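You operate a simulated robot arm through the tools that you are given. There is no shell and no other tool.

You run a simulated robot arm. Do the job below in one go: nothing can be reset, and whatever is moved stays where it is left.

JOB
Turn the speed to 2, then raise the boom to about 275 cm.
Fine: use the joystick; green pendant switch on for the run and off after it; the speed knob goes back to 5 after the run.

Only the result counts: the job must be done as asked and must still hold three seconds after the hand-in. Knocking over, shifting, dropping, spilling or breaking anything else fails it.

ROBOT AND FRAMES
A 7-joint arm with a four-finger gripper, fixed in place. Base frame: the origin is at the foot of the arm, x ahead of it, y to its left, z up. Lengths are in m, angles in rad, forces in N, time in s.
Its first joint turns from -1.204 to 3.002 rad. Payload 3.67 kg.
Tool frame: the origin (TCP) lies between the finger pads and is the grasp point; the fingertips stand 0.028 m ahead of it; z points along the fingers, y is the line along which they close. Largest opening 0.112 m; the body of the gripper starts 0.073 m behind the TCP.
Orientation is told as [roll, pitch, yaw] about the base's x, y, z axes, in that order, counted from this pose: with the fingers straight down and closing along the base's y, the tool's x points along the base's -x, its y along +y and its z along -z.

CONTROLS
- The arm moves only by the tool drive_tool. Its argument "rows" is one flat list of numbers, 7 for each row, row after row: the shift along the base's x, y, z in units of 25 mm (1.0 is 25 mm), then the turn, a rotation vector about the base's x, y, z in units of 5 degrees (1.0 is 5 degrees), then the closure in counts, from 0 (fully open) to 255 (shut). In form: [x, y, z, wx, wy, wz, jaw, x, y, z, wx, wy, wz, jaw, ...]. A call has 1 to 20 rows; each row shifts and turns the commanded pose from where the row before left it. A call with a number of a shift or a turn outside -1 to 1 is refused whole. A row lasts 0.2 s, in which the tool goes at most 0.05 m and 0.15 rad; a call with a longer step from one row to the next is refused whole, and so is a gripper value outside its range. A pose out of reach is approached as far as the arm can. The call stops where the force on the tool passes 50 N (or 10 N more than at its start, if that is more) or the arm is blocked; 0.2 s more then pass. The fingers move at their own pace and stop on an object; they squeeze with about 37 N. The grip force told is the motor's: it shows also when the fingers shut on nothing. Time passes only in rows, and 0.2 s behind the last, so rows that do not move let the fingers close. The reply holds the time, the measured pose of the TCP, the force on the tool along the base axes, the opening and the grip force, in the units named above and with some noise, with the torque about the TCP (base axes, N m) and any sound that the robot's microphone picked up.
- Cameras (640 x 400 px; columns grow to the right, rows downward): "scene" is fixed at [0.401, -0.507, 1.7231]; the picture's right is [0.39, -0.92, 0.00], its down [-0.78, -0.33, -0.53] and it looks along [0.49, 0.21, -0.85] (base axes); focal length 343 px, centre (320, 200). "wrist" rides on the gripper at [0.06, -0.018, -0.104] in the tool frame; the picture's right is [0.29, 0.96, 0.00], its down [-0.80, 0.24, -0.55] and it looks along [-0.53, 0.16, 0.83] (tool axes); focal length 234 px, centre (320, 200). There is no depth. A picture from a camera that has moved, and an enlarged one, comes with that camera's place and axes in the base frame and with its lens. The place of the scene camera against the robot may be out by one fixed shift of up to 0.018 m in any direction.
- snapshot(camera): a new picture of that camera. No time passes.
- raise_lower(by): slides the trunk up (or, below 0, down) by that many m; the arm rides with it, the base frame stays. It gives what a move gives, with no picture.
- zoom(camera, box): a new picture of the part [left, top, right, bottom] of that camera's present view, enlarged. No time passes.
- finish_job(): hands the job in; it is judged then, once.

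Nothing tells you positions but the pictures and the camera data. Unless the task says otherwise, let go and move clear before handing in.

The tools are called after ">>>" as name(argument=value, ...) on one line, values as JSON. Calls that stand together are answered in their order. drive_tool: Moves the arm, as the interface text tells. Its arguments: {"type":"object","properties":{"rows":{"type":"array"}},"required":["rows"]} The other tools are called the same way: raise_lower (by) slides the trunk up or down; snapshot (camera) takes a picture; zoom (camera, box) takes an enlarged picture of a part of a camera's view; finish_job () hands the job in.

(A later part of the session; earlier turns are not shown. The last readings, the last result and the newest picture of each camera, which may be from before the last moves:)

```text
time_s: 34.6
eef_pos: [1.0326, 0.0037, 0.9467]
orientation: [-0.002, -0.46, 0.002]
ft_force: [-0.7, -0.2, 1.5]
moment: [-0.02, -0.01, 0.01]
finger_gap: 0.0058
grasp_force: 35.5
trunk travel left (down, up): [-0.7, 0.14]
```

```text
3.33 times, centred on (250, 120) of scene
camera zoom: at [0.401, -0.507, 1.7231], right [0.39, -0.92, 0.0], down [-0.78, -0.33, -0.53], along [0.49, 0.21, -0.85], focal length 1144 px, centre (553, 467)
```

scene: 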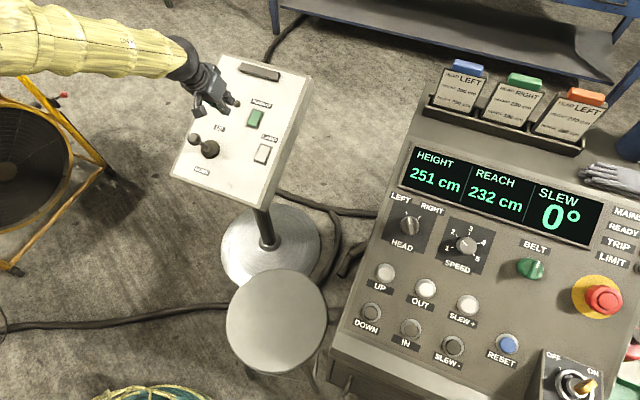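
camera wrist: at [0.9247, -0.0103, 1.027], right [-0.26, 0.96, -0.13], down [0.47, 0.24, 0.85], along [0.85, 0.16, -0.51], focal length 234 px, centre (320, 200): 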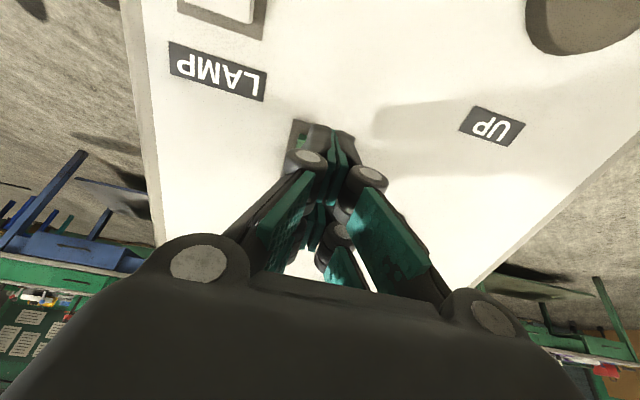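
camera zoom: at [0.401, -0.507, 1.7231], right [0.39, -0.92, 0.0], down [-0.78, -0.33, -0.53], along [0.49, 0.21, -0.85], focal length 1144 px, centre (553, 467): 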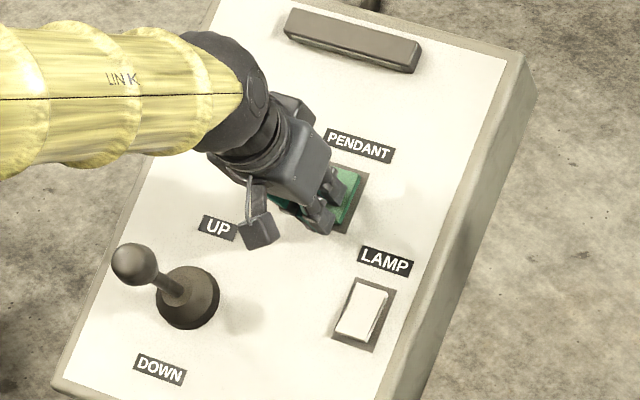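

>>> drive_tool(rows=[0.045, 0, -0.09, 0, 0, 0, 255, 0.045, 0, -0.09, 0, 0, 0, 255, 0, 0, 0, 0, 0, 0, 255])

>>> zoom(camera="wrist", box=[240, 80, 400, 240])

>>> zoom(camera="scene", box=[215, 80, 285, 150])

```text
time_s: 35.4
eef_pos: [1.0338, 0.004, 0.9443]
orientation: [-0.002, -0.463, 0.002]
ft_force: [-10.7, 1.0, 9.0]
moment: [0.02, -0.09, 0.05]
finger_gap: 0.0061
grasp_force: 35.8
trunk travel left (down, up): [-0.7, 0.14]
```

```text
2.50 times, centred on (320, 160) of wrist
camera zoom: at [0.9325, -0.0135, 1.0106], right [-0.26, 0.96, -0.13], down [0.47, 0.24, 0.85], along [0.85, 0.16, -0.51], focal length 585 px, centre (320, 300)
```

zoom: 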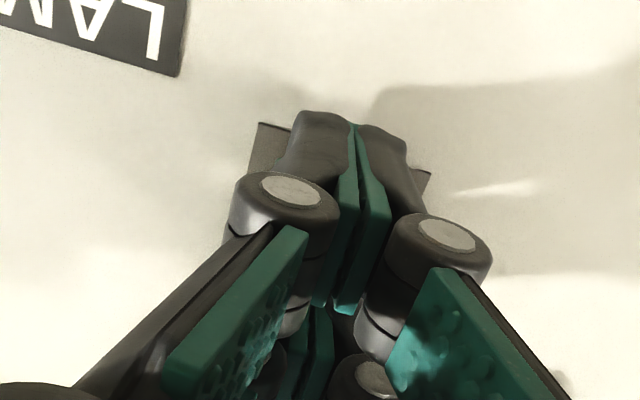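

```text
5.71 times, centred on (250, 115) of scene
camera zoom: at [0.401, -0.507, 1.7231], right [0.39, -0.92, 0.0], down [-0.78, -0.33, -0.53], along [0.49, 0.21, -0.85], focal length 1960 px, centre (720, 686)
```

zoom: 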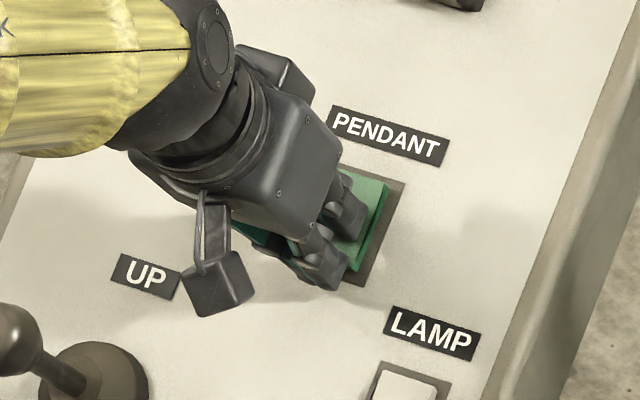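

About 13 N of contact now. I press a little more, then lift off to check the pendant lamp and the rocker.

>>> drive_tool(rows=[0.045, 0, -0.09, 0, 0, 0, 255, 0.045, 0, -0.09, 0, 0, 0, 255, 0, 0, 0, 0, 0, 0, 255])

>>> zoom(camera="scene", box=[215, 80, 285, 150])

```text
time_s: 36.2
eef_pos: [1.035, 0.0014, 0.9429]
orientation: [-0.002, -0.468, 0.0]
ft_force: [-22.0, -3.8, 28.7]
moment: [-0.03, -0.41, 0.01]
finger_gap: 0.0059
grasp_force: 35.7
trunk travel left (down, up): [-0.7, 0.14]
```

```text
5.71 times, centred on (250, 115) of scene
camera zoom: at [0.401, -0.507, 1.7231], right [0.39, -0.92, 0.0], down [-0.78, -0.33, -0.53], along [0.49, 0.21, -0.85], focal length 1960 px, centre (720, 686)
```

zoom: 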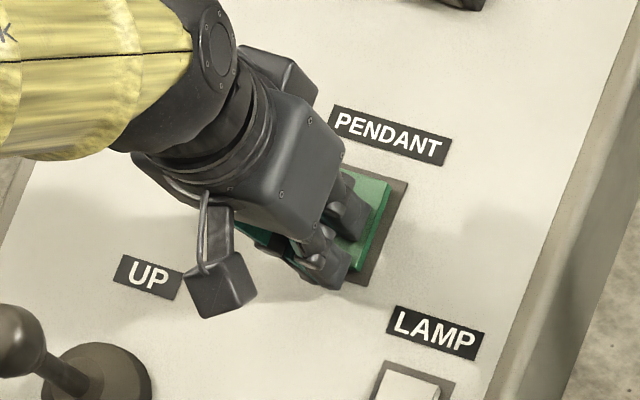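

The labels shifted by a pixel or two, so the pendant may be flexing under the push. I lift off now and check everything.

>>> drive_tool(rows=[-0.09, 0, 0.18, 0, 0, 0, 255, -0.2, 0, 0.4, 0, 0, 0, 255, -0.4, 0, 0.8, 0, 0, 0, 255, -0.4, 0, 0.8, 0, 0, 0, 255, -0.4, 0, 0.8, 0, 0, 0, 255, -0.4, 0, 0.8, 0, 0, 0, 255, 0, 0, 0, 0, 0, 0, 255])

>>> zoom(camera="scene", box=[215, 80, 285, 150])

>>> snapshot(camera="wrist")

>>> zoom(camera="scene", box=[160, 40, 330, 220])

```text
time_s: 37.8
eef_pos: [0.9896, 0.0021, 1.0314]
orientation: [0.002, -0.46, 0.003]
ft_force: [0.0, -0.1, -0.6]
moment: [0.0, -0.02, 0.03]
finger_gap: 0.0
grasp_force: 35.5
trunk travel left (down, up): [-0.7, 0.14]
```

```text
5.71 times, centred on (250, 115) of scene
camera zoom: at [0.401, -0.507, 1.7231], right [0.39, -0.92, 0.0], down [-0.78, -0.33, -0.53], along [0.49, 0.21, -0.85], focal length 1960 px, centre (720, 686)
```

zoom: 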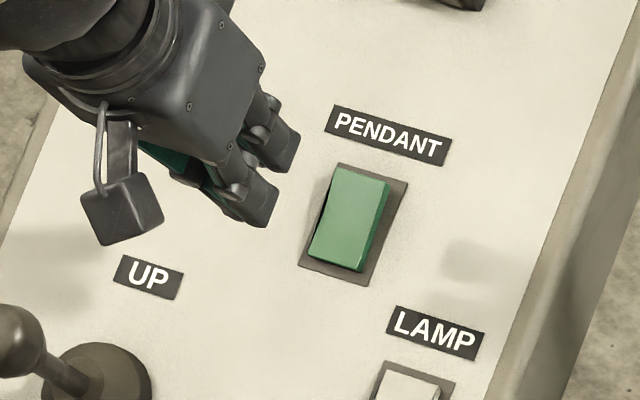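

```text
taken
camera wrist: at [0.889, -0.0136, 1.0986], right [-0.26, 0.96, -0.13], down [0.47, 0.24, 0.85], along [0.84, 0.16, -0.51], focal length 234 px, centre (320, 200)
```

wrist: 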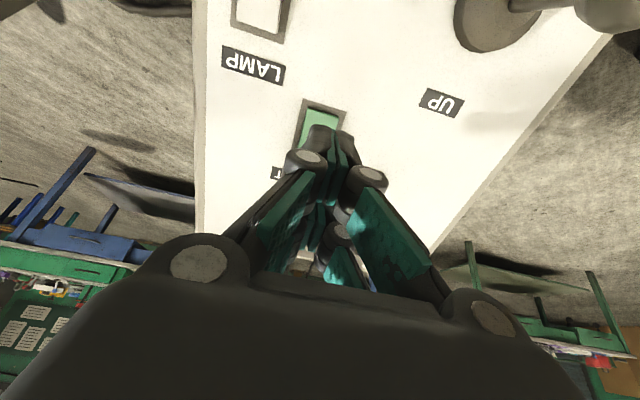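

```text
2.22 times, centred on (245, 130) of scene
camera zoom: at [0.401, -0.507, 1.7231], right [0.39, -0.92, 0.0], down [-0.78, -0.33, -0.53], along [0.49, 0.21, -0.85], focal length 762 px, centre (487, 356)
```

zoom: 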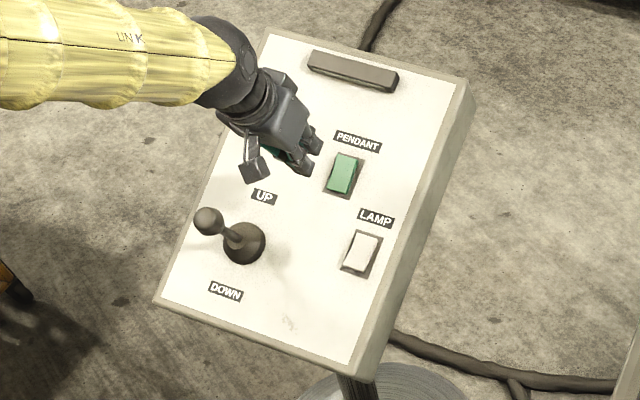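

>>> drive_tool(rows=[-0.4, 0, 0.8, 0, 0, 0, 255, -0.4, 0, 0.8, 0, 0, 0, 255, -0.6, 0, 0.7, 0, 0, 0, 255, -0.6, 0, 0.7, 0, 0, 0, 255, 0, 0, 0, 0, 0, 0, 255])

>>> zoom(camera="scene", box=[190, 60, 310, 180])

>>> snapshot(camera="wrist")

```text
time_s: 39.0
eef_pos: [0.9417, 0.0026, 1.1057]
orientation: [-0.003, -0.459, 0.003]
ft_force: [0.3, -1.0, -0.3]
moment: [-0.02, -0.01, 0.01]
finger_gap: 0.0001
grasp_force: 35.7
trunk travel left (down, up): [-0.7, 0.14]
```

```text
3.33 times, centred on (250, 120) of scene
camera zoom: at [0.401, -0.507, 1.7231], right [0.39, -0.92, 0.0], down [-0.78, -0.33, -0.53], along [0.49, 0.21, -0.85], focal length 1144 px, centre (553, 467)
```

zoom: 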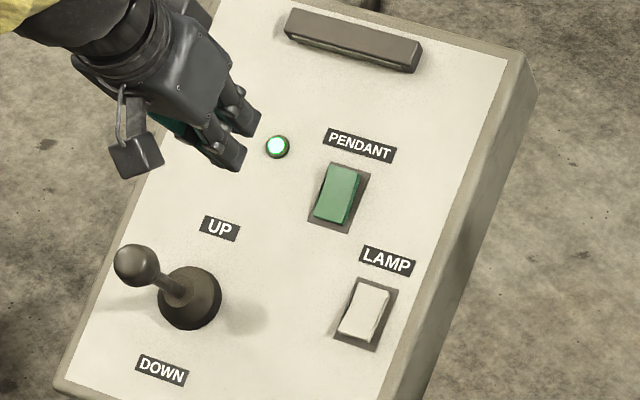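

```text
taken
camera wrist: at [0.8391, -0.0143, 1.1736], right [-0.26, 0.96, -0.13], down [0.47, 0.24, 0.85], along [0.84, 0.16, -0.51], focal length 234 px, centre (320, 200)
```

wrist: 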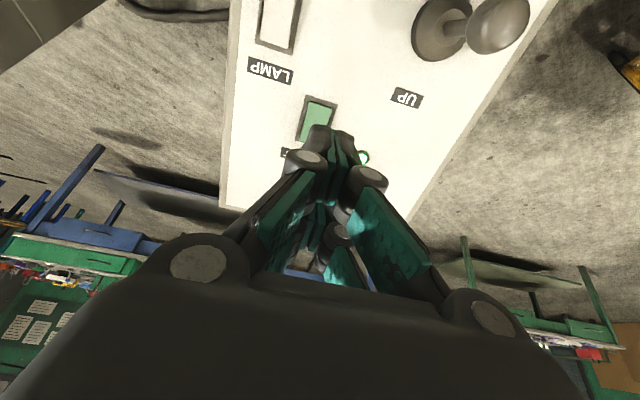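

The pendant lamp is lit green, so the pendant is on. I'll use lighter forces from here because the stand gives slightly. Next I bring the fingers to the operator side of the joystick ball, slightly open so they cradle it.

>>> drive_tool(rows=[-0.94, 0.7, -0.273, 0, 0, 0, 209, -0.94, 0.7, -0.273, 0, 0, 0, 209, -0.94, 0.7, -0.273, 0, 0, 0, 209, -0.94, 0.7, -0.273, 0, 0, 0, 209, -0.94, 0.7, -0.273, 0, 0, 0, 209, -0.94, 0.7, -0.273, 0, 0, 0, 209, 0, 0, 0, 0, 0, 0, 209])

>>> snapshot(camera="wrist")

>>> snapshot(camera="scene")

```text
time_s: 40.2
eef_pos: [0.8069, 0.0582, 0.9714]
orientation: [0.045, -0.303, -0.071]
ft_force: [-0.3, 0.0, 0.0]
moment: [-0.04, -0.01, -0.01]
finger_gap: 0.02
grasp_force: 0.1
trunk travel left (down, up): [-0.7, 0.14]
stopped in row 6: the arm was blocked; the commanded pose is now the measured one
```

```text
taken
camera wrist: at [0.7162, 0.0425, 1.0531], right [-0.22, 0.97, -0.04], down [0.61, 0.17, 0.78], along [0.76, 0.14, -0.63], focal length 234 px, centre (320, 200)
```

wrist: 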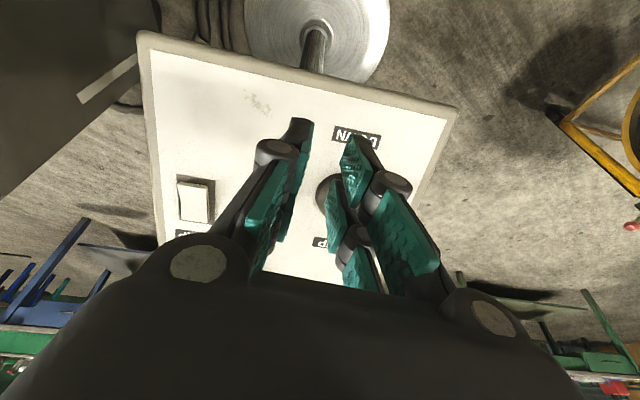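

```text
taken
```

scene: 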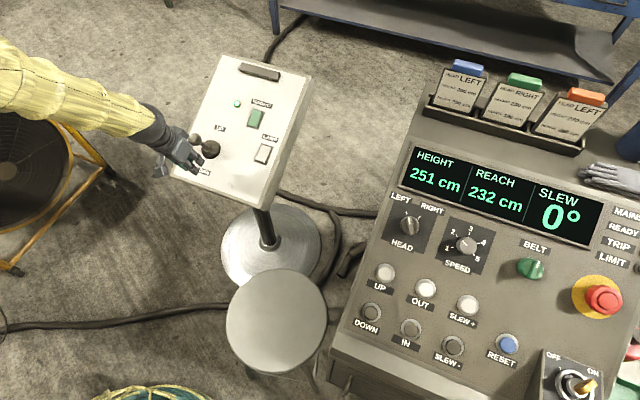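

The arm hit a joint limit with that tilt and sagged away from the commanded pose, but the force is zero and the display still reads 251. I zoom to confirm nothing was touched.

>>> zoom(camera="scene", box=[140, 90, 260, 210])

>>> zoom(camera="scene", box=[0, 20, 220, 220])

```text
3.33 times, centred on (200, 150) of scene
camera zoom: at [0.401, -0.507, 1.7231], right [0.39, -0.92, 0.0], down [-0.78, -0.33, -0.53], along [0.49, 0.21, -0.85], focal length 1144 px, centre (720, 367)
```

zoom: 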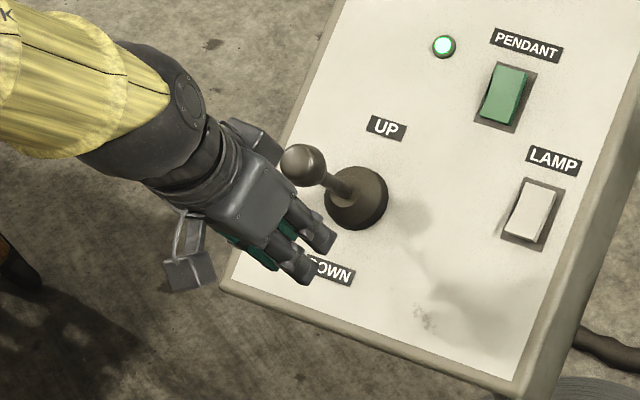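

```text
2.00 times, centred on (110, 120) of scene
camera zoom: at [0.401, -0.507, 1.7231], right [0.39, -0.92, 0.0], down [-0.78, -0.33, -0.53], along [0.49, 0.21, -0.85], focal length 686 px, centre (740, 360)
```

zoom: 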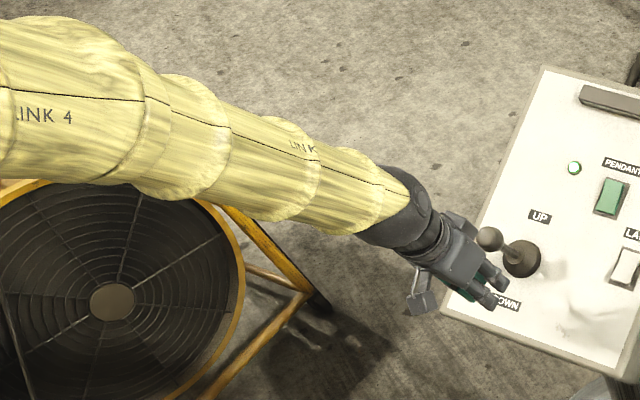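

The joystick and switch are untouched and the lamp is still lit. I straighten the tool to vertical while rising, since the arm reaches this area better untilted.

>>> drive_tool(rows=[-0.1, 0, 0.5, -0.09, 0.58, 0.135, 209, -0.1, 0, 0.5, -0.09, 0.58, 0.135, 209, -0.1, 0, 0.5, -0.09, 0.58, 0.135, 209, -0.1, 0, 0.5, -0.09, 0.58, 0.135, 209, -0.1, 0, 0.5, -0.09, 0.58, 0.135, 209, -0.1, 0, 0.5, -0.09, 0.58, 0.135, 209, 0, 0, 0, 0, 0, 0, 209])

>>> zoom(camera="scene", box=[140, 60, 300, 200])

```text
time_s: 41.8
eef_pos: [0.791, 0.0593, 1.0482]
orientation: [-0.014, -0.003, 0.014]
ft_force: [0.1, -0.3, 0.9]
moment: [0.03, -0.02, -0.02]
finger_gap: 0.0201
grasp_force: 0.1
trunk travel left (down, up): [-0.7, 0.14]
```

```text
2.86 times, centred on (220, 130) of scene
camera zoom: at [0.401, -0.507, 1.7231], right [0.39, -0.92, 0.0], down [-0.78, -0.33, -0.53], along [0.49, 0.21, -0.85], focal length 980 px, centre (606, 400)
```

zoom: 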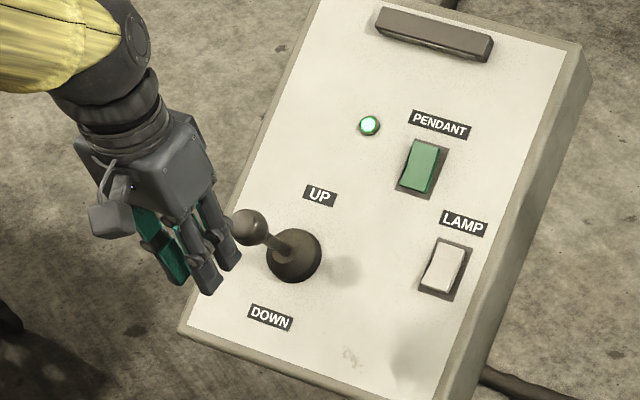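

>>> drive_tool(rows=[0.4, 0.98, 0, 0.08, 0, -0.08, 209, 0.4, 0.98, 0, 0.08, 0, -0.08, 209, 0, 0, 0, 0, 0, 0, 209])

>>> snapshot(camera="wrist")

```text
time_s: 42.6
eef_pos: [0.8109, 0.1072, 1.0468]
orientation: [0.001, -0.002, 0.0]
ft_force: [0.7, -0.8, -0.1]
moment: [0.0, 0.04, 0.02]
finger_gap: 0.0204
grasp_force: 0.2
trunk travel left (down, up): [-0.7, 0.14]
```

```text
taken
camera wrist: at [0.7493, 0.0908, 1.1518], right [-0.29, 0.96, 0.0], down [0.8, 0.24, 0.56], along [0.53, 0.16, -0.83], focal length 234 px, centre (320, 200)
```

wrist: 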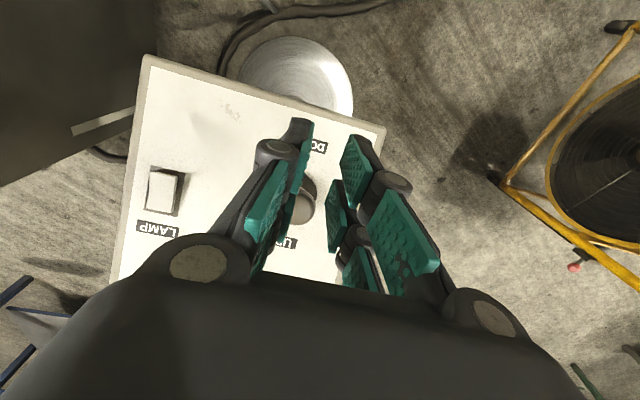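

>>> zoom(camera="wrist", box=[250, 130, 390, 250])

```text
3.33 times, centred on (320, 190) of wrist
camera zoom: at [0.7493, 0.0908, 1.1518], right [-0.29, 0.96, 0.0], down [0.8, 0.24, 0.56], along [0.53, 0.16, -0.83], focal length 781 px, centre (320, 233)
```

zoom: 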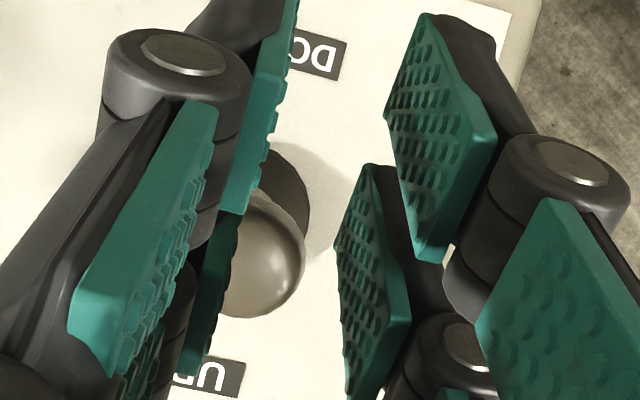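

With the tool vertical the arm tracks exactly. The ball centre is at about [0.891, 0.109, 0.957], radius about 18 mm. I lower the fingers on its operator side, with a clear gap, and look.

>>> drive_tool(rows=[0.1, 0.02, -1.0, 0, 0, 0, 209, 0.1, 0.02, -1.0, 0, 0, 0, 209, 0.1, 0.02, -1.0, 0, 0, 0, 209, 0, 0, 0, 0, 0, 0, 209])

>>> snapshot(camera="wrist")

>>> zoom(camera="scene", box=[140, 90, 260, 210])

```text
time_s: 43.6
eef_pos: [0.8194, 0.1111, 0.9722]
orientation: [0.001, -0.005, 0.002]
ft_force: [-0.4, 0.4, -0.1]
moment: [-0.02, -0.01, 0.0]
finger_gap: 0.0203
grasp_force: 0.1
trunk travel left (down, up): [-0.7, 0.14]
```

```text
taken
camera wrist: at [0.7569, 0.0938, 1.0774], right [-0.29, 0.96, 0.0], down [0.8, 0.24, 0.56], along [0.53, 0.16, -0.83], focal length 234 px, centre (320, 200)
```

wrist: 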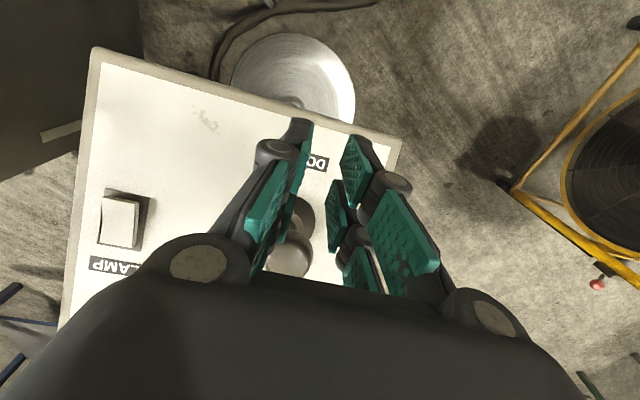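

```text
3.33 times, centred on (200, 150) of scene
camera zoom: at [0.401, -0.507, 1.7231], right [0.39, -0.92, 0.0], down [-0.78, -0.33, -0.53], along [0.49, 0.21, -0.85], focal length 1144 px, centre (720, 367)
```

zoom: 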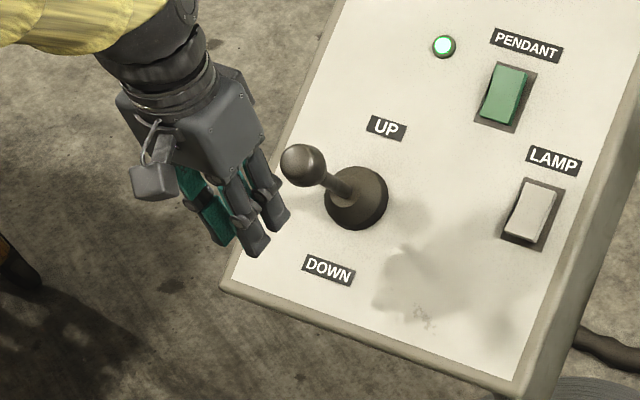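

The fingers are beside the ball and aligned with it. I advance slowly toward UP and watch for contact.

>>> drive_tool(rows=[0.5, -0.04, 0, 0, 0, 0, 209, 0.3, -0.04, 0.05, 0, 0, 0, 209, 0.3, 0, 0.05, 0, 0, 0, 209, 0.3, 0, 0.05, 0, 0, 0, 209])

>>> zoom(camera="scene", box=[140, 90, 260, 210])

>>> zoom(camera="wrist", box=[240, 120, 400, 280])

```text
time_s: 44.6
eef_pos: [0.8523, 0.1082, 0.9753]
orientation: [-0.001, -0.003, -0.001]
ft_force: [-1.6, -1.6, 0.5]
moment: [-0.03, 0.02, -0.03]
finger_gap: 0.0208
grasp_force: 0.7
trunk travel left (down, up): [-0.7, 0.14]
```

```text
3.33 times, centred on (200, 150) of scene
camera zoom: at [0.401, -0.507, 1.7231], right [0.39, -0.92, 0.0], down [-0.78, -0.33, -0.53], along [0.49, 0.21, -0.85], focal length 1144 px, centre (720, 367)
```

zoom: 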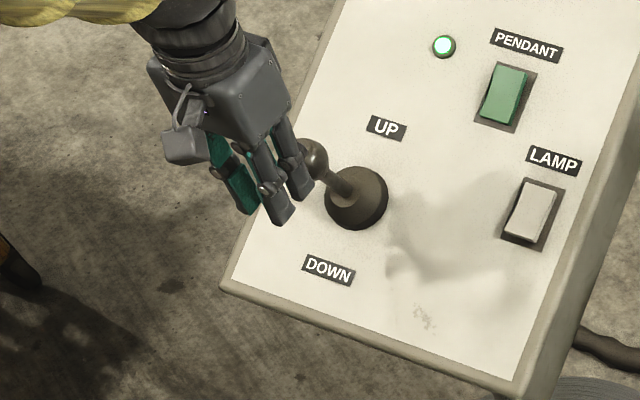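

```text
2.50 times, centred on (320, 200) of wrist
camera zoom: at [0.792, 0.0912, 1.0811], right [-0.29, 0.96, 0.0], down [0.8, 0.24, 0.56], along [0.53, 0.16, -0.83], focal length 585 px, centre (320, 200)
```

zoom: 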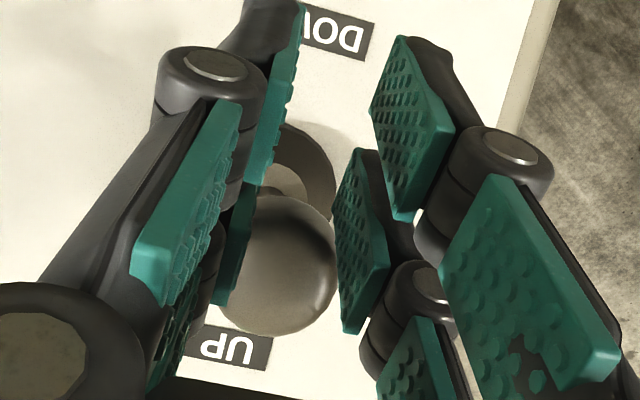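

Contact is beginning (about 1.6 N). I push on in small steps along the UP direction and watch the height display.

>>> drive_tool(rows=[0.2, 0, 0.09, 0, 0, 0, 209, 0.2, 0, 0.09, 0, 0, 0, 209])

>>> snapshot(camera="scene")

```text
time_s: 45.2
eef_pos: [0.864, 0.108, 0.9808]
orientation: [0.003, -0.005, 0.0]
ft_force: [-0.8, -0.8, 0.4]
moment: [0.0, 0.03, -0.04]
finger_gap: 0.021
grasp_force: 0.2
trunk travel left (down, up): [-0.7, 0.14]
```

```text
taken
```

scene: 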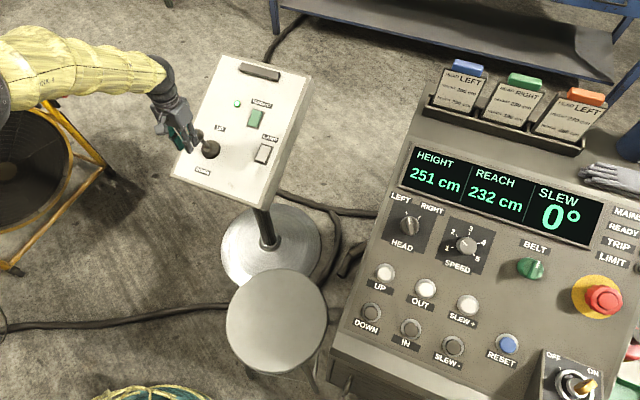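

>>> drive_tool(rows=[0.2, 0, 0.09, 0, 0, 0, 209, 0.2, 0, 0.09, 0, 0, 0, 209])

>>> zoom(camera="scene", box=[400, 140, 520, 240])

>>> zoom(camera="scene", box=[140, 90, 260, 210])

```text
time_s: 45.8
eef_pos: [0.8741, 0.1076, 0.9838]
orientation: [0.001, -0.002, 0.0]
ft_force: [-2.0, -1.6, -1.3]
moment: [0.02, 0.01, 0.0]
finger_gap: 0.021
grasp_force: 0.8
trunk travel left (down, up): [-0.7, 0.14]
```

```text
4.00 times, centred on (460, 190) of scene
camera zoom: at [0.401, -0.507, 1.7231], right [0.39, -0.92, 0.0], down [-0.78, -0.33, -0.53], along [0.49, 0.21, -0.85], focal length 1372 px, centre (-240, 240)
```

zoom: 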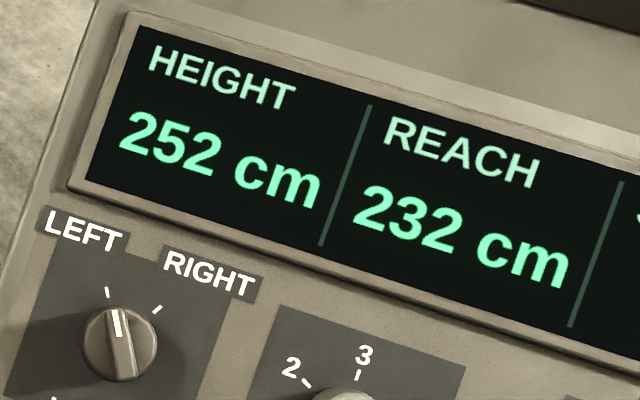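

```text
3.33 times, centred on (200, 150) of scene
camera zoom: at [0.401, -0.507, 1.7231], right [0.39, -0.92, 0.0], down [-0.78, -0.33, -0.53], along [0.49, 0.21, -0.85], focal length 1144 px, centre (720, 367)
```

zoom: 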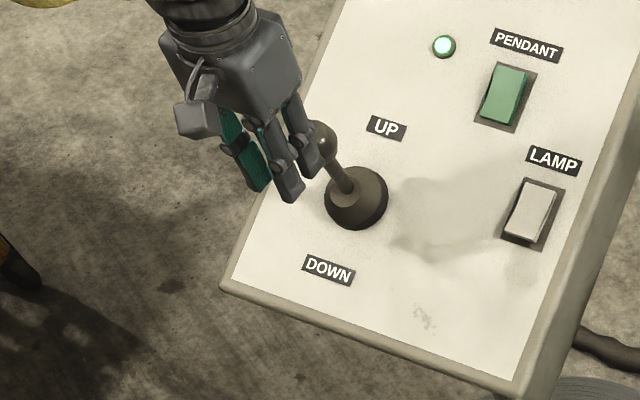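

The boom is moving: 252 cm. I hold the stick here and measure the rate.

>>> drive_tool(rows=[0, 0, 0, 0, 0, 0, 209, 0, 0, 0, 0, 0, 0, 209, 0, 0, 0, 0, 0, 0, 209, 0, 0, 0, 0, 0, 0, 209])

>>> zoom(camera="scene", box=[400, 140, 520, 240])

```text
time_s: 46.8
eef_pos: [0.8733, 0.1076, 0.9849]
orientation: [0.002, -0.003, -0.001]
ft_force: [-1.6, -0.9, -1.7]
moment: [0.01, 0.03, -0.03]
finger_gap: 0.0211
grasp_force: 1.1
trunk travel left (down, up): [-0.7, 0.14]
```

```text
4.00 times, centred on (460, 190) of scene
camera zoom: at [0.401, -0.507, 1.7231], right [0.39, -0.92, 0.0], down [-0.78, -0.33, -0.53], along [0.49, 0.21, -0.85], focal length 1372 px, centre (-240, 240)
```

zoom: 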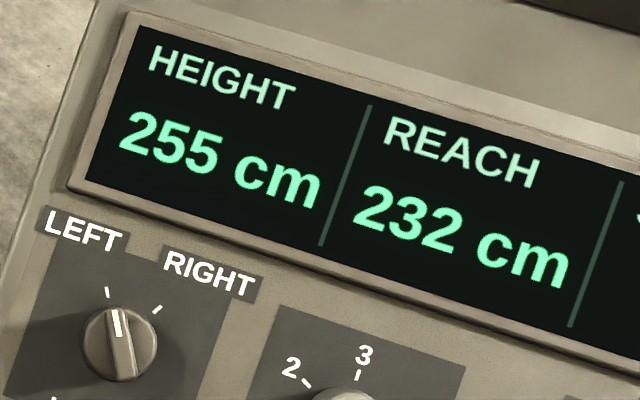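

It rises at about 3 cm/s. I hold for 3.4 s and check again.

>>> drive_tool(rows=[0, 0, 0, 0, 0, 0, 209, 0, 0, 0, 0, 0, 0, 209, 0, 0, 0, 0, 0, 0, 209, 0, 0, 0, 0, 0, 0, 209, 0, 0, 0, 0, 0, 0, 209, 0, 0, 0, 0, 0, 0, 209, 0, 0, 0, 0, 0, 0, 209, 0, 0, 0, 0, 0, 0, 209, 0, 0, 0, 0, 0, 0, 209, 0, 0, 0, 0, 0, 0, 209, 0, 0, 0, 0, 0, 0, 209, 0, 0, 0, 0, 0, 0, 209, 0, 0, 0, 0, 0, 0, 209, 0, 0, 0, 0, 0, 0, 209, 0, 0, 0, 0, 0, 0, 209, 0, 0, 0, 0, 0, 0, 209])

>>> snapshot(camera="scene")

>>> zoom(camera="scene", box=[400, 140, 520, 240])

```text
time_s: 50.2
eef_pos: [0.8741, 0.1082, 0.9849]
orientation: [0.003, -0.004, 0.0]
ft_force: [-2.3, 0.7, 1.0]
moment: [0.02, 0.06, 0.0]
finger_gap: 0.0215
grasp_force: 0.8
trunk travel left (down, up): [-0.7, 0.14]
```

```text
taken
```

scene: 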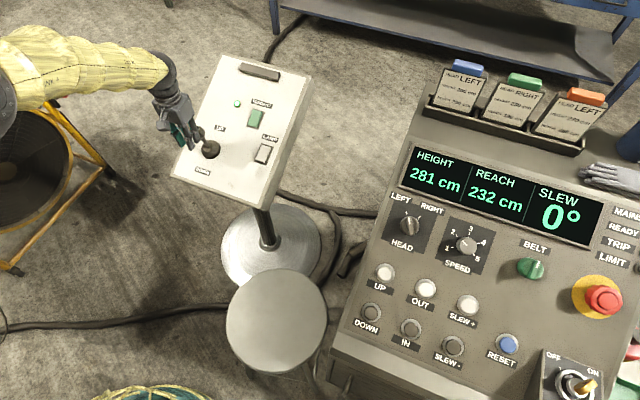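

```text
4.00 times, centred on (460, 190) of scene
camera zoom: at [0.401, -0.507, 1.7231], right [0.39, -0.92, 0.0], down [-0.78, -0.33, -0.53], along [0.49, 0.21, -0.85], focal length 1372 px, centre (-240, 240)
```

zoom: 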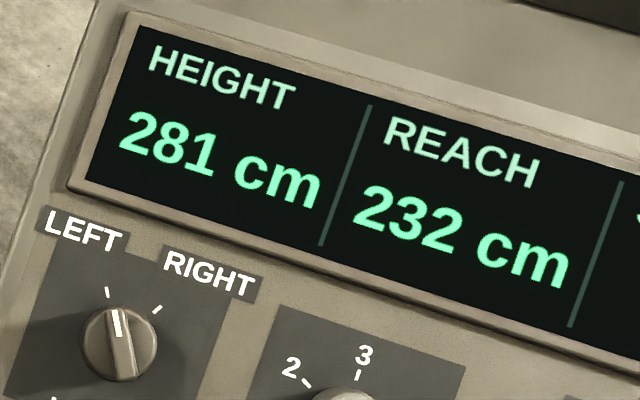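

The boom ramps up faster than the first second suggested and is now at 281 cm. I release the stick right away.

>>> drive_tool(rows=[-1, 0, -0.43, 0, 0, 0, 209, -1, 0, -0.3, 0, 0, 0, 209])

>>> zoom(camera="scene", box=[400, 140, 520, 240])

>>> zoom(camera="scene", box=[140, 90, 260, 210])

```text
time_s: 50.8
eef_pos: [0.8233, 0.1087, 0.9682]
orientation: [0.002, -0.001, 0.001]
ft_force: [0.4, 0.4, 1.1]
moment: [-0.01, -0.05, 0.01]
finger_gap: 0.0204
grasp_force: 0.0
trunk travel left (down, up): [-0.7, 0.14]
```

```text
4.00 times, centred on (460, 190) of scene
camera zoom: at [0.401, -0.507, 1.7231], right [0.39, -0.92, 0.0], down [-0.78, -0.33, -0.53], along [0.49, 0.21, -0.85], focal length 1372 px, centre (-240, 240)
```

zoom: 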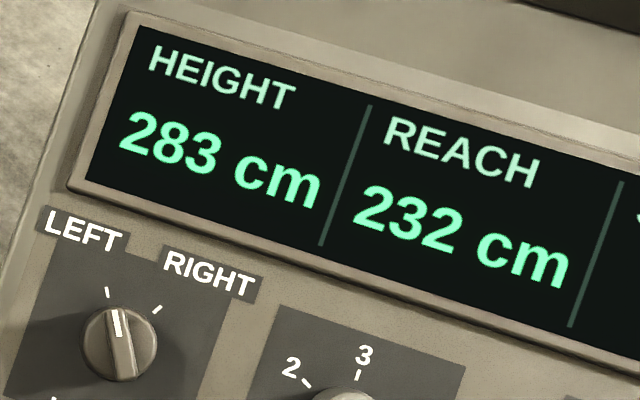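

```text
3.33 times, centred on (200, 150) of scene
camera zoom: at [0.401, -0.507, 1.7231], right [0.39, -0.92, 0.0], down [-0.78, -0.33, -0.53], along [0.49, 0.21, -0.85], focal length 1144 px, centre (720, 367)
```

zoom: 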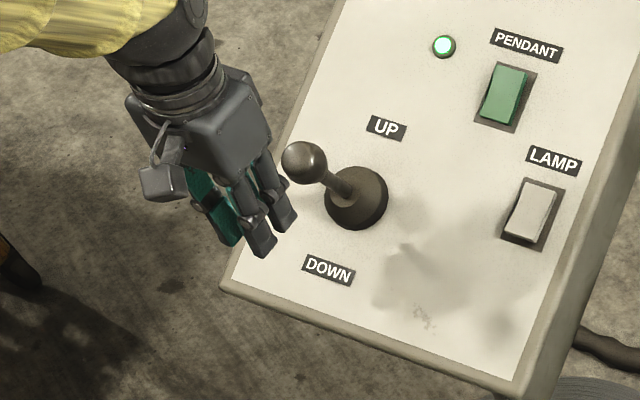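

The stick is back at centre, and the display reads 283. I let a short time pass to see whether it has settled.

>>> drive_tool(rows=[0, 0, 0, 0, 0, 0, 209, 0, 0, 0, 0, 0, 0, 209, 0, 0, 0, 0, 0, 0, 209])

>>> zoom(camera="scene", box=[400, 140, 640, 290])

```text
time_s: 51.6
eef_pos: [0.8238, 0.1096, 0.9681]
orientation: [0.001, -0.003, 0.0]
ft_force: [-0.3, 0.0, -0.7]
moment: [0.03, -0.04, 0.01]
finger_gap: 0.02
grasp_force: 0.0
trunk travel left (down, up): [-0.7, 0.14]
```

```text
2.67 times, centred on (520, 215) of scene
camera zoom: at [0.401, -0.507, 1.7231], right [0.39, -0.92, 0.0], down [-0.78, -0.33, -0.53], along [0.49, 0.21, -0.85], focal length 915 px, centre (-213, 160)
```

zoom: 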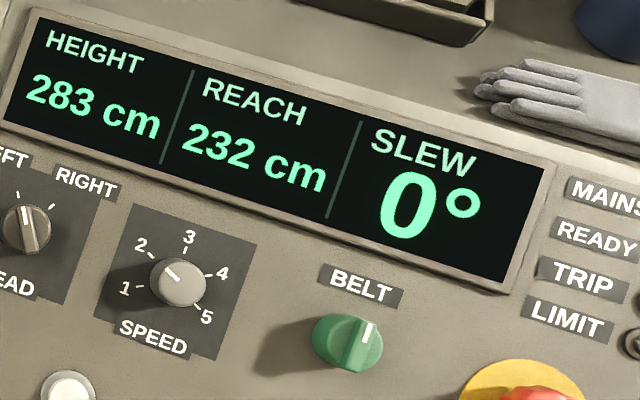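

It has settled at 283, so I need about 8 cm down. I'll rise, turn the fingers 90° and come down around the ball with a loose gap, so I can nudge the stick either way without gripping it.

>>> drive_tool(rows=[0, 0, 0.95, 0, 0, 0, 180, 0, 0, 0.95, 0, 0, 0, 150, 0, 0, 0.95, 0, 0, 0.5, 118, 0, 0, 0.95, 0, 0, 1, 118, 0, 0, 0, 0, 0, 1, 118, 0, 0, 0, 0, 0, 1, 118, 0, 0, 0, 0, 0, 1, 118, 0, 0, 0, 0, 0, 1, 118, 0, 0, 0, 0, 0, 1, 118, 0, 0, 0, 0, 0, 1, 118, 0, 0, 0, 0, 0, 1, 118, 0, 0, 0, 0, 0, 1, 118, 0, 0, 0, 0, 0, 1, 118, 0, 0, 0, 0, 0, 1, 118, 0, 0, 0, 0, 0, 1, 118, 0, 0, 0, 0, 0, 1, 118, 0, 0, 0, 0, 0, 1, 118, 0, 0, 0, 0, 0, 1, 118, 0, 0, 0, 0, 0, 1, 118])

>>> snapshot(camera="scene")

```text
time_s: 55.6
eef_pos: [0.8248, 0.1071, 1.0623]
orientation: [0.0, -0.004, 1.442]
ft_force: [0.7, 0.2, 0.2]
moment: [-0.01, 0.0, 0.0]
finger_gap: 0.0601
grasp_force: 0.2
trunk travel left (down, up): [-0.7, 0.14]
```

```text
taken
```

scene: 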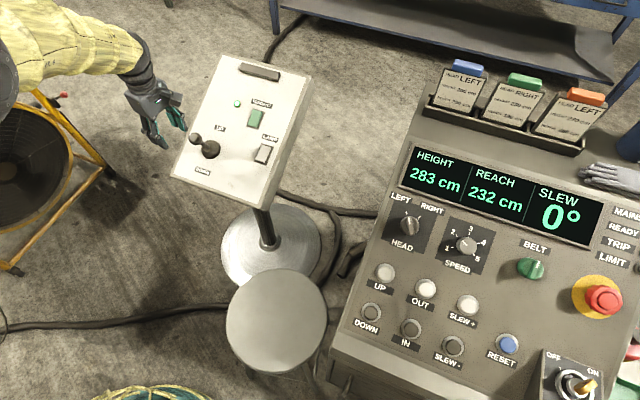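

>>> drive_tool(rows=[0.9, 0.02, 0, 0, 0, 0.5, 118, 0.9, 0.02, 0, 0, 0, 0.5, 118, 0.9, 0.02, 0, 0, 0, 0.5, 118, 0, 0, 0, 0, 0, 0, 118])

>>> snapshot(camera="wrist")

>>> zoom(camera="scene", box=[140, 70, 260, 190])

```text
time_s: 56.6
eef_pos: [0.8907, 0.1091, 1.0615]
orientation: [-0.002, -0.004, 1.573]
ft_force: [0.2, 0.3, 0.3]
moment: [0.01, 0.0, 0.02]
finger_gap: 0.0603
grasp_force: 0.0
trunk travel left (down, up): [-0.7, 0.14]
```

```text
taken
camera wrist: at [0.9073, 0.0501, 1.1667], right [-0.96, -0.29, 0.0], down [-0.24, 0.8, 0.56], along [-0.16, 0.53, -0.83], focal length 234 px, centre (320, 200)
```

wrist: 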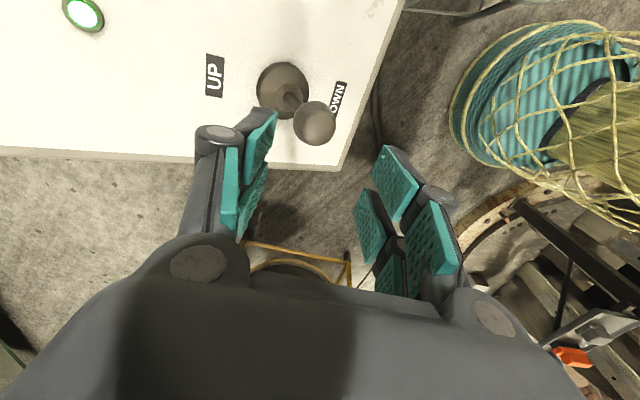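

```text
3.33 times, centred on (200, 130) of scene
camera zoom: at [0.401, -0.507, 1.7231], right [0.39, -0.92, 0.0], down [-0.78, -0.33, -0.53], along [0.49, 0.21, -0.85], focal length 1144 px, centre (720, 433)
```

zoom: 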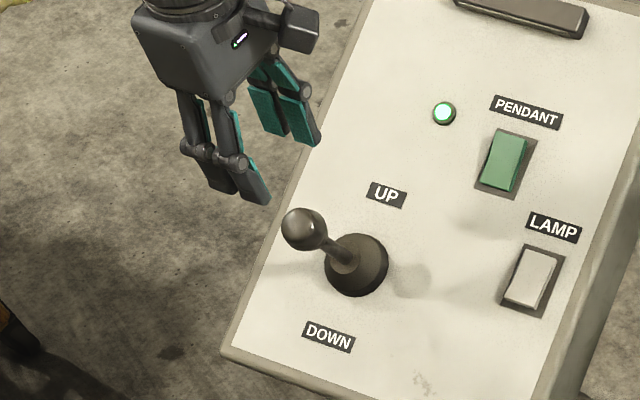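

The ball is centred between the fingers at about [0.894, 0.108, 0.957]. I lower straight down around it.

>>> drive_tool(rows=[0.03, 0, -0.9, 0, 0, 0, 118, 0.03, 0, -0.9, 0, 0, 0, 118, 0.03, 0, -0.9, 0, 0, 0, 118, 0, 0, -0.8, 0, 0, 0, 118, 0, 0, 0, 0, 0, 0, 118])

>>> snapshot(camera="wrist")

>>> snapshot(camera="scene")

```text
time_s: 57.8
eef_pos: [0.893, 0.1099, 0.9751]
orientation: [0.0, -0.002, 1.571]
ft_force: [-0.7, -0.6, 0.5]
moment: [0.01, -0.04, 0.0]
finger_gap: 0.0602
grasp_force: 0.0
trunk travel left (down, up): [-0.7, 0.14]
```

```text
taken
camera wrist: at [0.9102, 0.0504, 1.0784], right [-0.96, -0.29, 0.0], down [-0.24, 0.8, 0.56], along [-0.16, 0.53, -0.83], focal length 234 px, centre (320, 200)
```

wrist: 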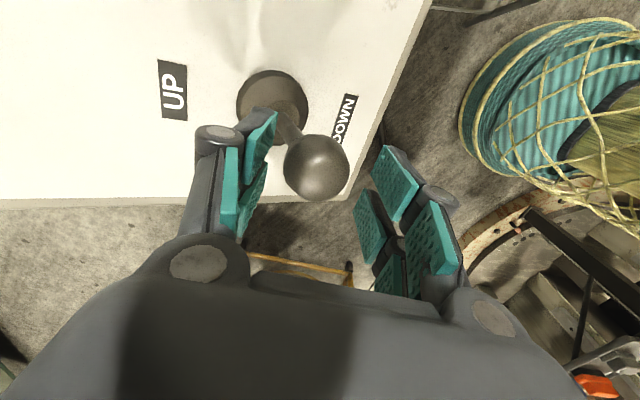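

```text
taken
```

scene: 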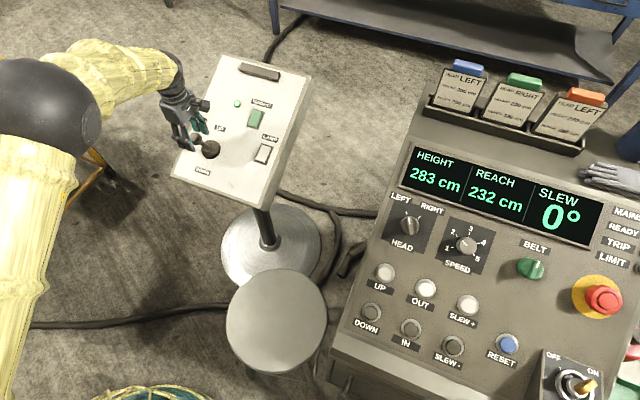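

The stick is loosely caged. I nudge it toward DOWN and check the height.

>>> drive_tool(rows=[-0.65, 0, -0.1, 0, 0, 0, 118, -0.65, 0, -0.25, 0, 0, 0, 118])

>>> zoom(camera="scene", box=[400, 140, 520, 240])

>>> zoom(camera="scene", box=[140, 70, 260, 190])

```text
time_s: 58.4
eef_pos: [0.8621, 0.1096, 0.9662]
orientation: [0.0, -0.004, 1.569]
ft_force: [1.4, -1.4, 3.2]
moment: [-0.04, -0.1, -0.04]
finger_gap: 0.0616
grasp_force: 1.0
trunk travel left (down, up): [-0.7, 0.14]
```

```text
4.00 times, centred on (460, 190) of scene
camera zoom: at [0.401, -0.507, 1.7231], right [0.39, -0.92, 0.0], down [-0.78, -0.33, -0.53], along [0.49, 0.21, -0.85], focal length 1372 px, centre (-240, 240)
```

zoom: 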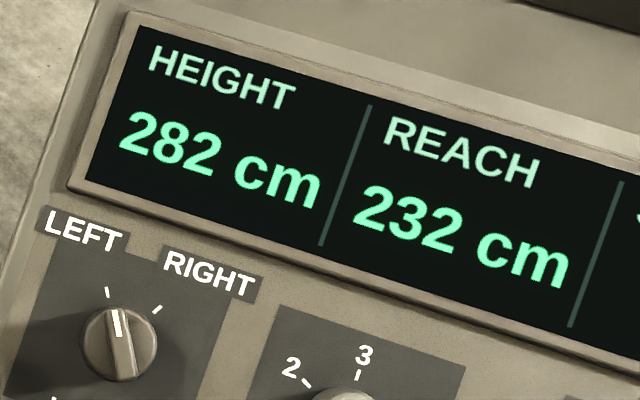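

```text
3.33 times, centred on (200, 130) of scene
camera zoom: at [0.401, -0.507, 1.7231], right [0.39, -0.92, 0.0], down [-0.78, -0.33, -0.53], along [0.49, 0.21, -0.85], focal length 1144 px, centre (720, 433)
```

zoom: 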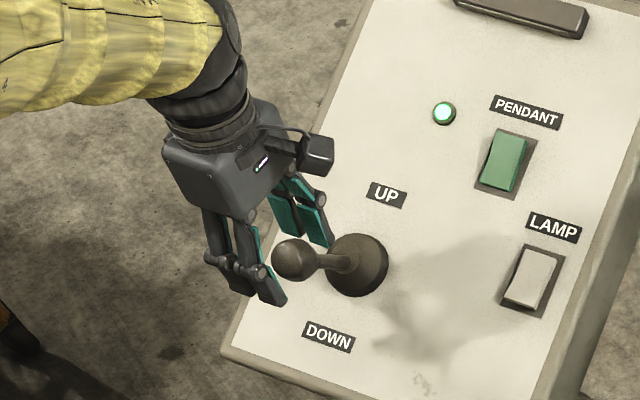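

It responds (282, going down). I hold for a moment more.

>>> drive_tool(rows=[0, 0, 0, 0, 0, 0, 118, 0, 0, 0, 0, 0, 0, 118])

>>> zoom(camera="scene", box=[400, 140, 520, 240])

```text
time_s: 59.0
eef_pos: [0.8611, 0.1098, 0.9655]
orientation: [-0.001, -0.003, 1.572]
ft_force: [1.1, -1.0, 3.5]
moment: [0.0, -0.14, -0.01]
finger_gap: 0.0616
grasp_force: 1.4
trunk travel left (down, up): [-0.7, 0.14]
```

```text
4.00 times, centred on (460, 190) of scene
camera zoom: at [0.401, -0.507, 1.7231], right [0.39, -0.92, 0.0], down [-0.78, -0.33, -0.53], along [0.49, 0.21, -0.85], focal length 1372 px, centre (-240, 240)
```

zoom: 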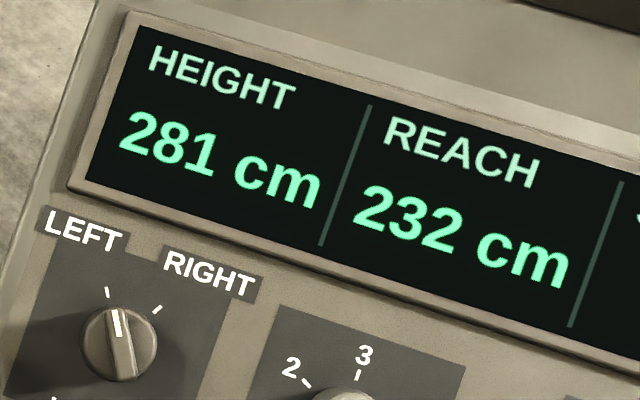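

>>> drive_tool(rows=[0, 0, 0, 0, 0, 0, 118, 0, 0, 0, 0, 0, 0, 118])

>>> zoom(camera="scene", box=[400, 140, 520, 240])

```text
time_s: 59.6
eef_pos: [0.8613, 0.1096, 0.9649]
orientation: [0.001, -0.003, 1.573]
ft_force: [1.7, -1.4, 2.6]
moment: [-0.04, -0.17, -0.03]
finger_gap: 0.0614
grasp_force: 1.4
trunk travel left (down, up): [-0.7, 0.14]
```

```text
4.00 times, centred on (460, 190) of scene
camera zoom: at [0.401, -0.507, 1.7231], right [0.39, -0.92, 0.0], down [-0.78, -0.33, -0.53], along [0.49, 0.21, -0.85], focal length 1372 px, centre (-240, 240)
```

zoom: 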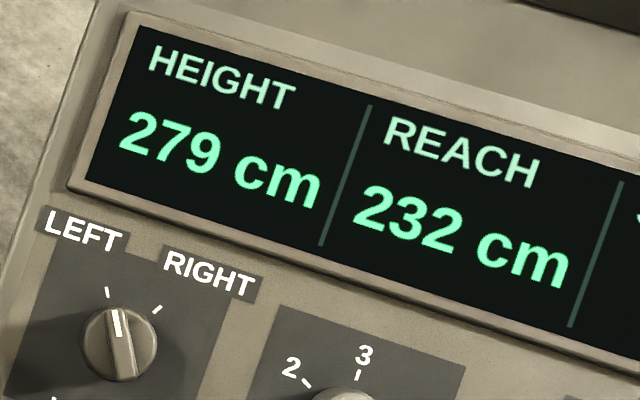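

279 now and speeding up. I hold three more rows, then release in the same call so it ends near 275.

>>> drive_tool(rows=[0, 0, 0, 0, 0, 0, 118, 0, 0, 0, 0, 0, 0, 118, 0, 0, 0, 0, 0, 0, 118, 0.9, 0, 0.3, 0, 0, 0, 118, 0.35, 0, 0.05, 0, 0, 0, 118, 0, 0, 0, 0, 0, 0, 118, 0, 0, 0, 0, 0, 0, 118])

>>> zoom(camera="scene", box=[400, 140, 520, 240])

>>> zoom(camera="scene", box=[140, 70, 260, 190])

```text
time_s: 61.2
eef_pos: [0.8919, 0.1085, 0.9735]
orientation: [0.001, -0.004, 1.571]
ft_force: [0.1, 0.0, 0.2]
moment: [0.02, -0.03, 0.02]
finger_gap: 0.0601
grasp_force: 0.0
trunk travel left (down, up): [-0.7, 0.14]
```

```text
4.00 times, centred on (460, 190) of scene
camera zoom: at [0.401, -0.507, 1.7231], right [0.39, -0.92, 0.0], down [-0.78, -0.33, -0.53], along [0.49, 0.21, -0.85], focal length 1372 px, centre (-240, 240)
```

zoom: 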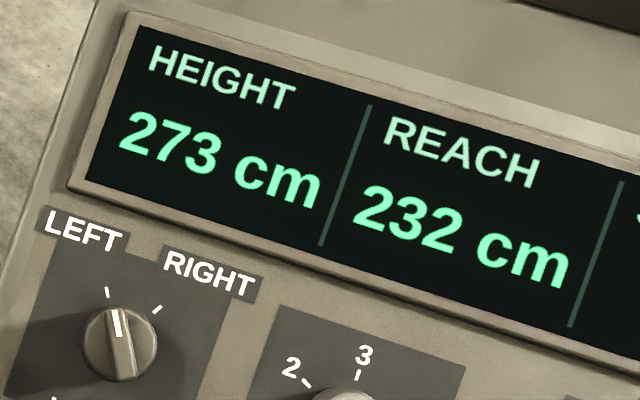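

```text
3.33 times, centred on (200, 130) of scene
camera zoom: at [0.401, -0.507, 1.7231], right [0.39, -0.92, 0.0], down [-0.78, -0.33, -0.53], along [0.49, 0.21, -0.85], focal length 1144 px, centre (720, 433)
```

zoom: 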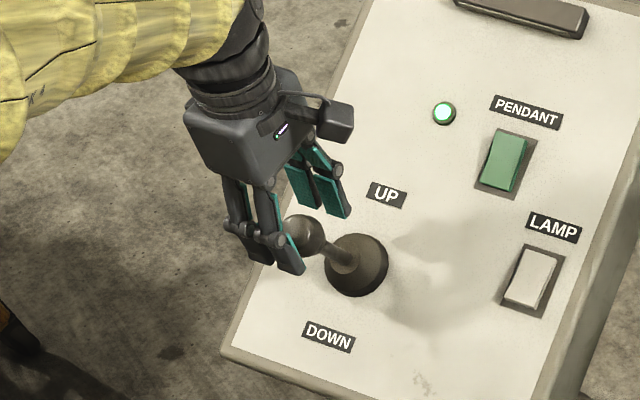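

It settled at 273. A short tap toward UP should bring it to about 275.

>>> drive_tool(rows=[0.65, 0, 0.1, 0, 0, 0, 118, 0.65, 0, 0.25, 0, 0, 0, 118, 0, 0, 0, 0, 0, 0, 118, 0, 0, 0, 0, 0, 0, 118, -0.9, 0, -0.3, 0, 0, 0, 118, -0.4, 0, -0.05, 0, 0, 0, 118, 0, 0, 0, 0, 0, 0, 118, 0, 0, 0, 0, 0, 0, 118])

>>> zoom(camera="scene", box=[400, 140, 520, 240])

```text
time_s: 63.0
eef_pos: [0.8929, 0.1091, 0.974]
orientation: [0.003, -0.003, 1.571]
ft_force: [0.0, -0.4, 0.6]
moment: [-0.04, 0.02, 0.01]
finger_gap: 0.0601
grasp_force: 0.1
trunk travel left (down, up): [-0.7, 0.14]
```

```text
4.00 times, centred on (460, 190) of scene
camera zoom: at [0.401, -0.507, 1.7231], right [0.39, -0.92, 0.0], down [-0.78, -0.33, -0.53], along [0.49, 0.21, -0.85], focal length 1372 px, centre (-240, 240)
```

zoom: 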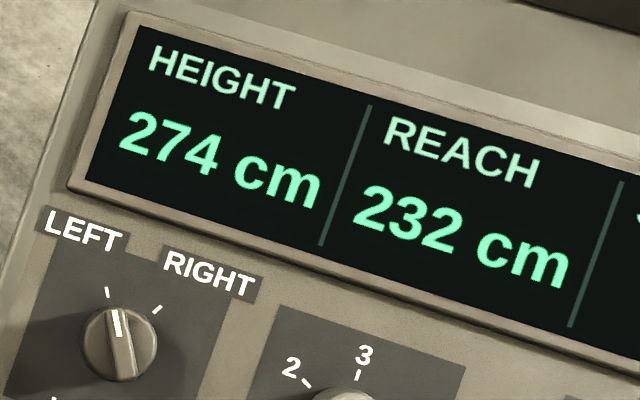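

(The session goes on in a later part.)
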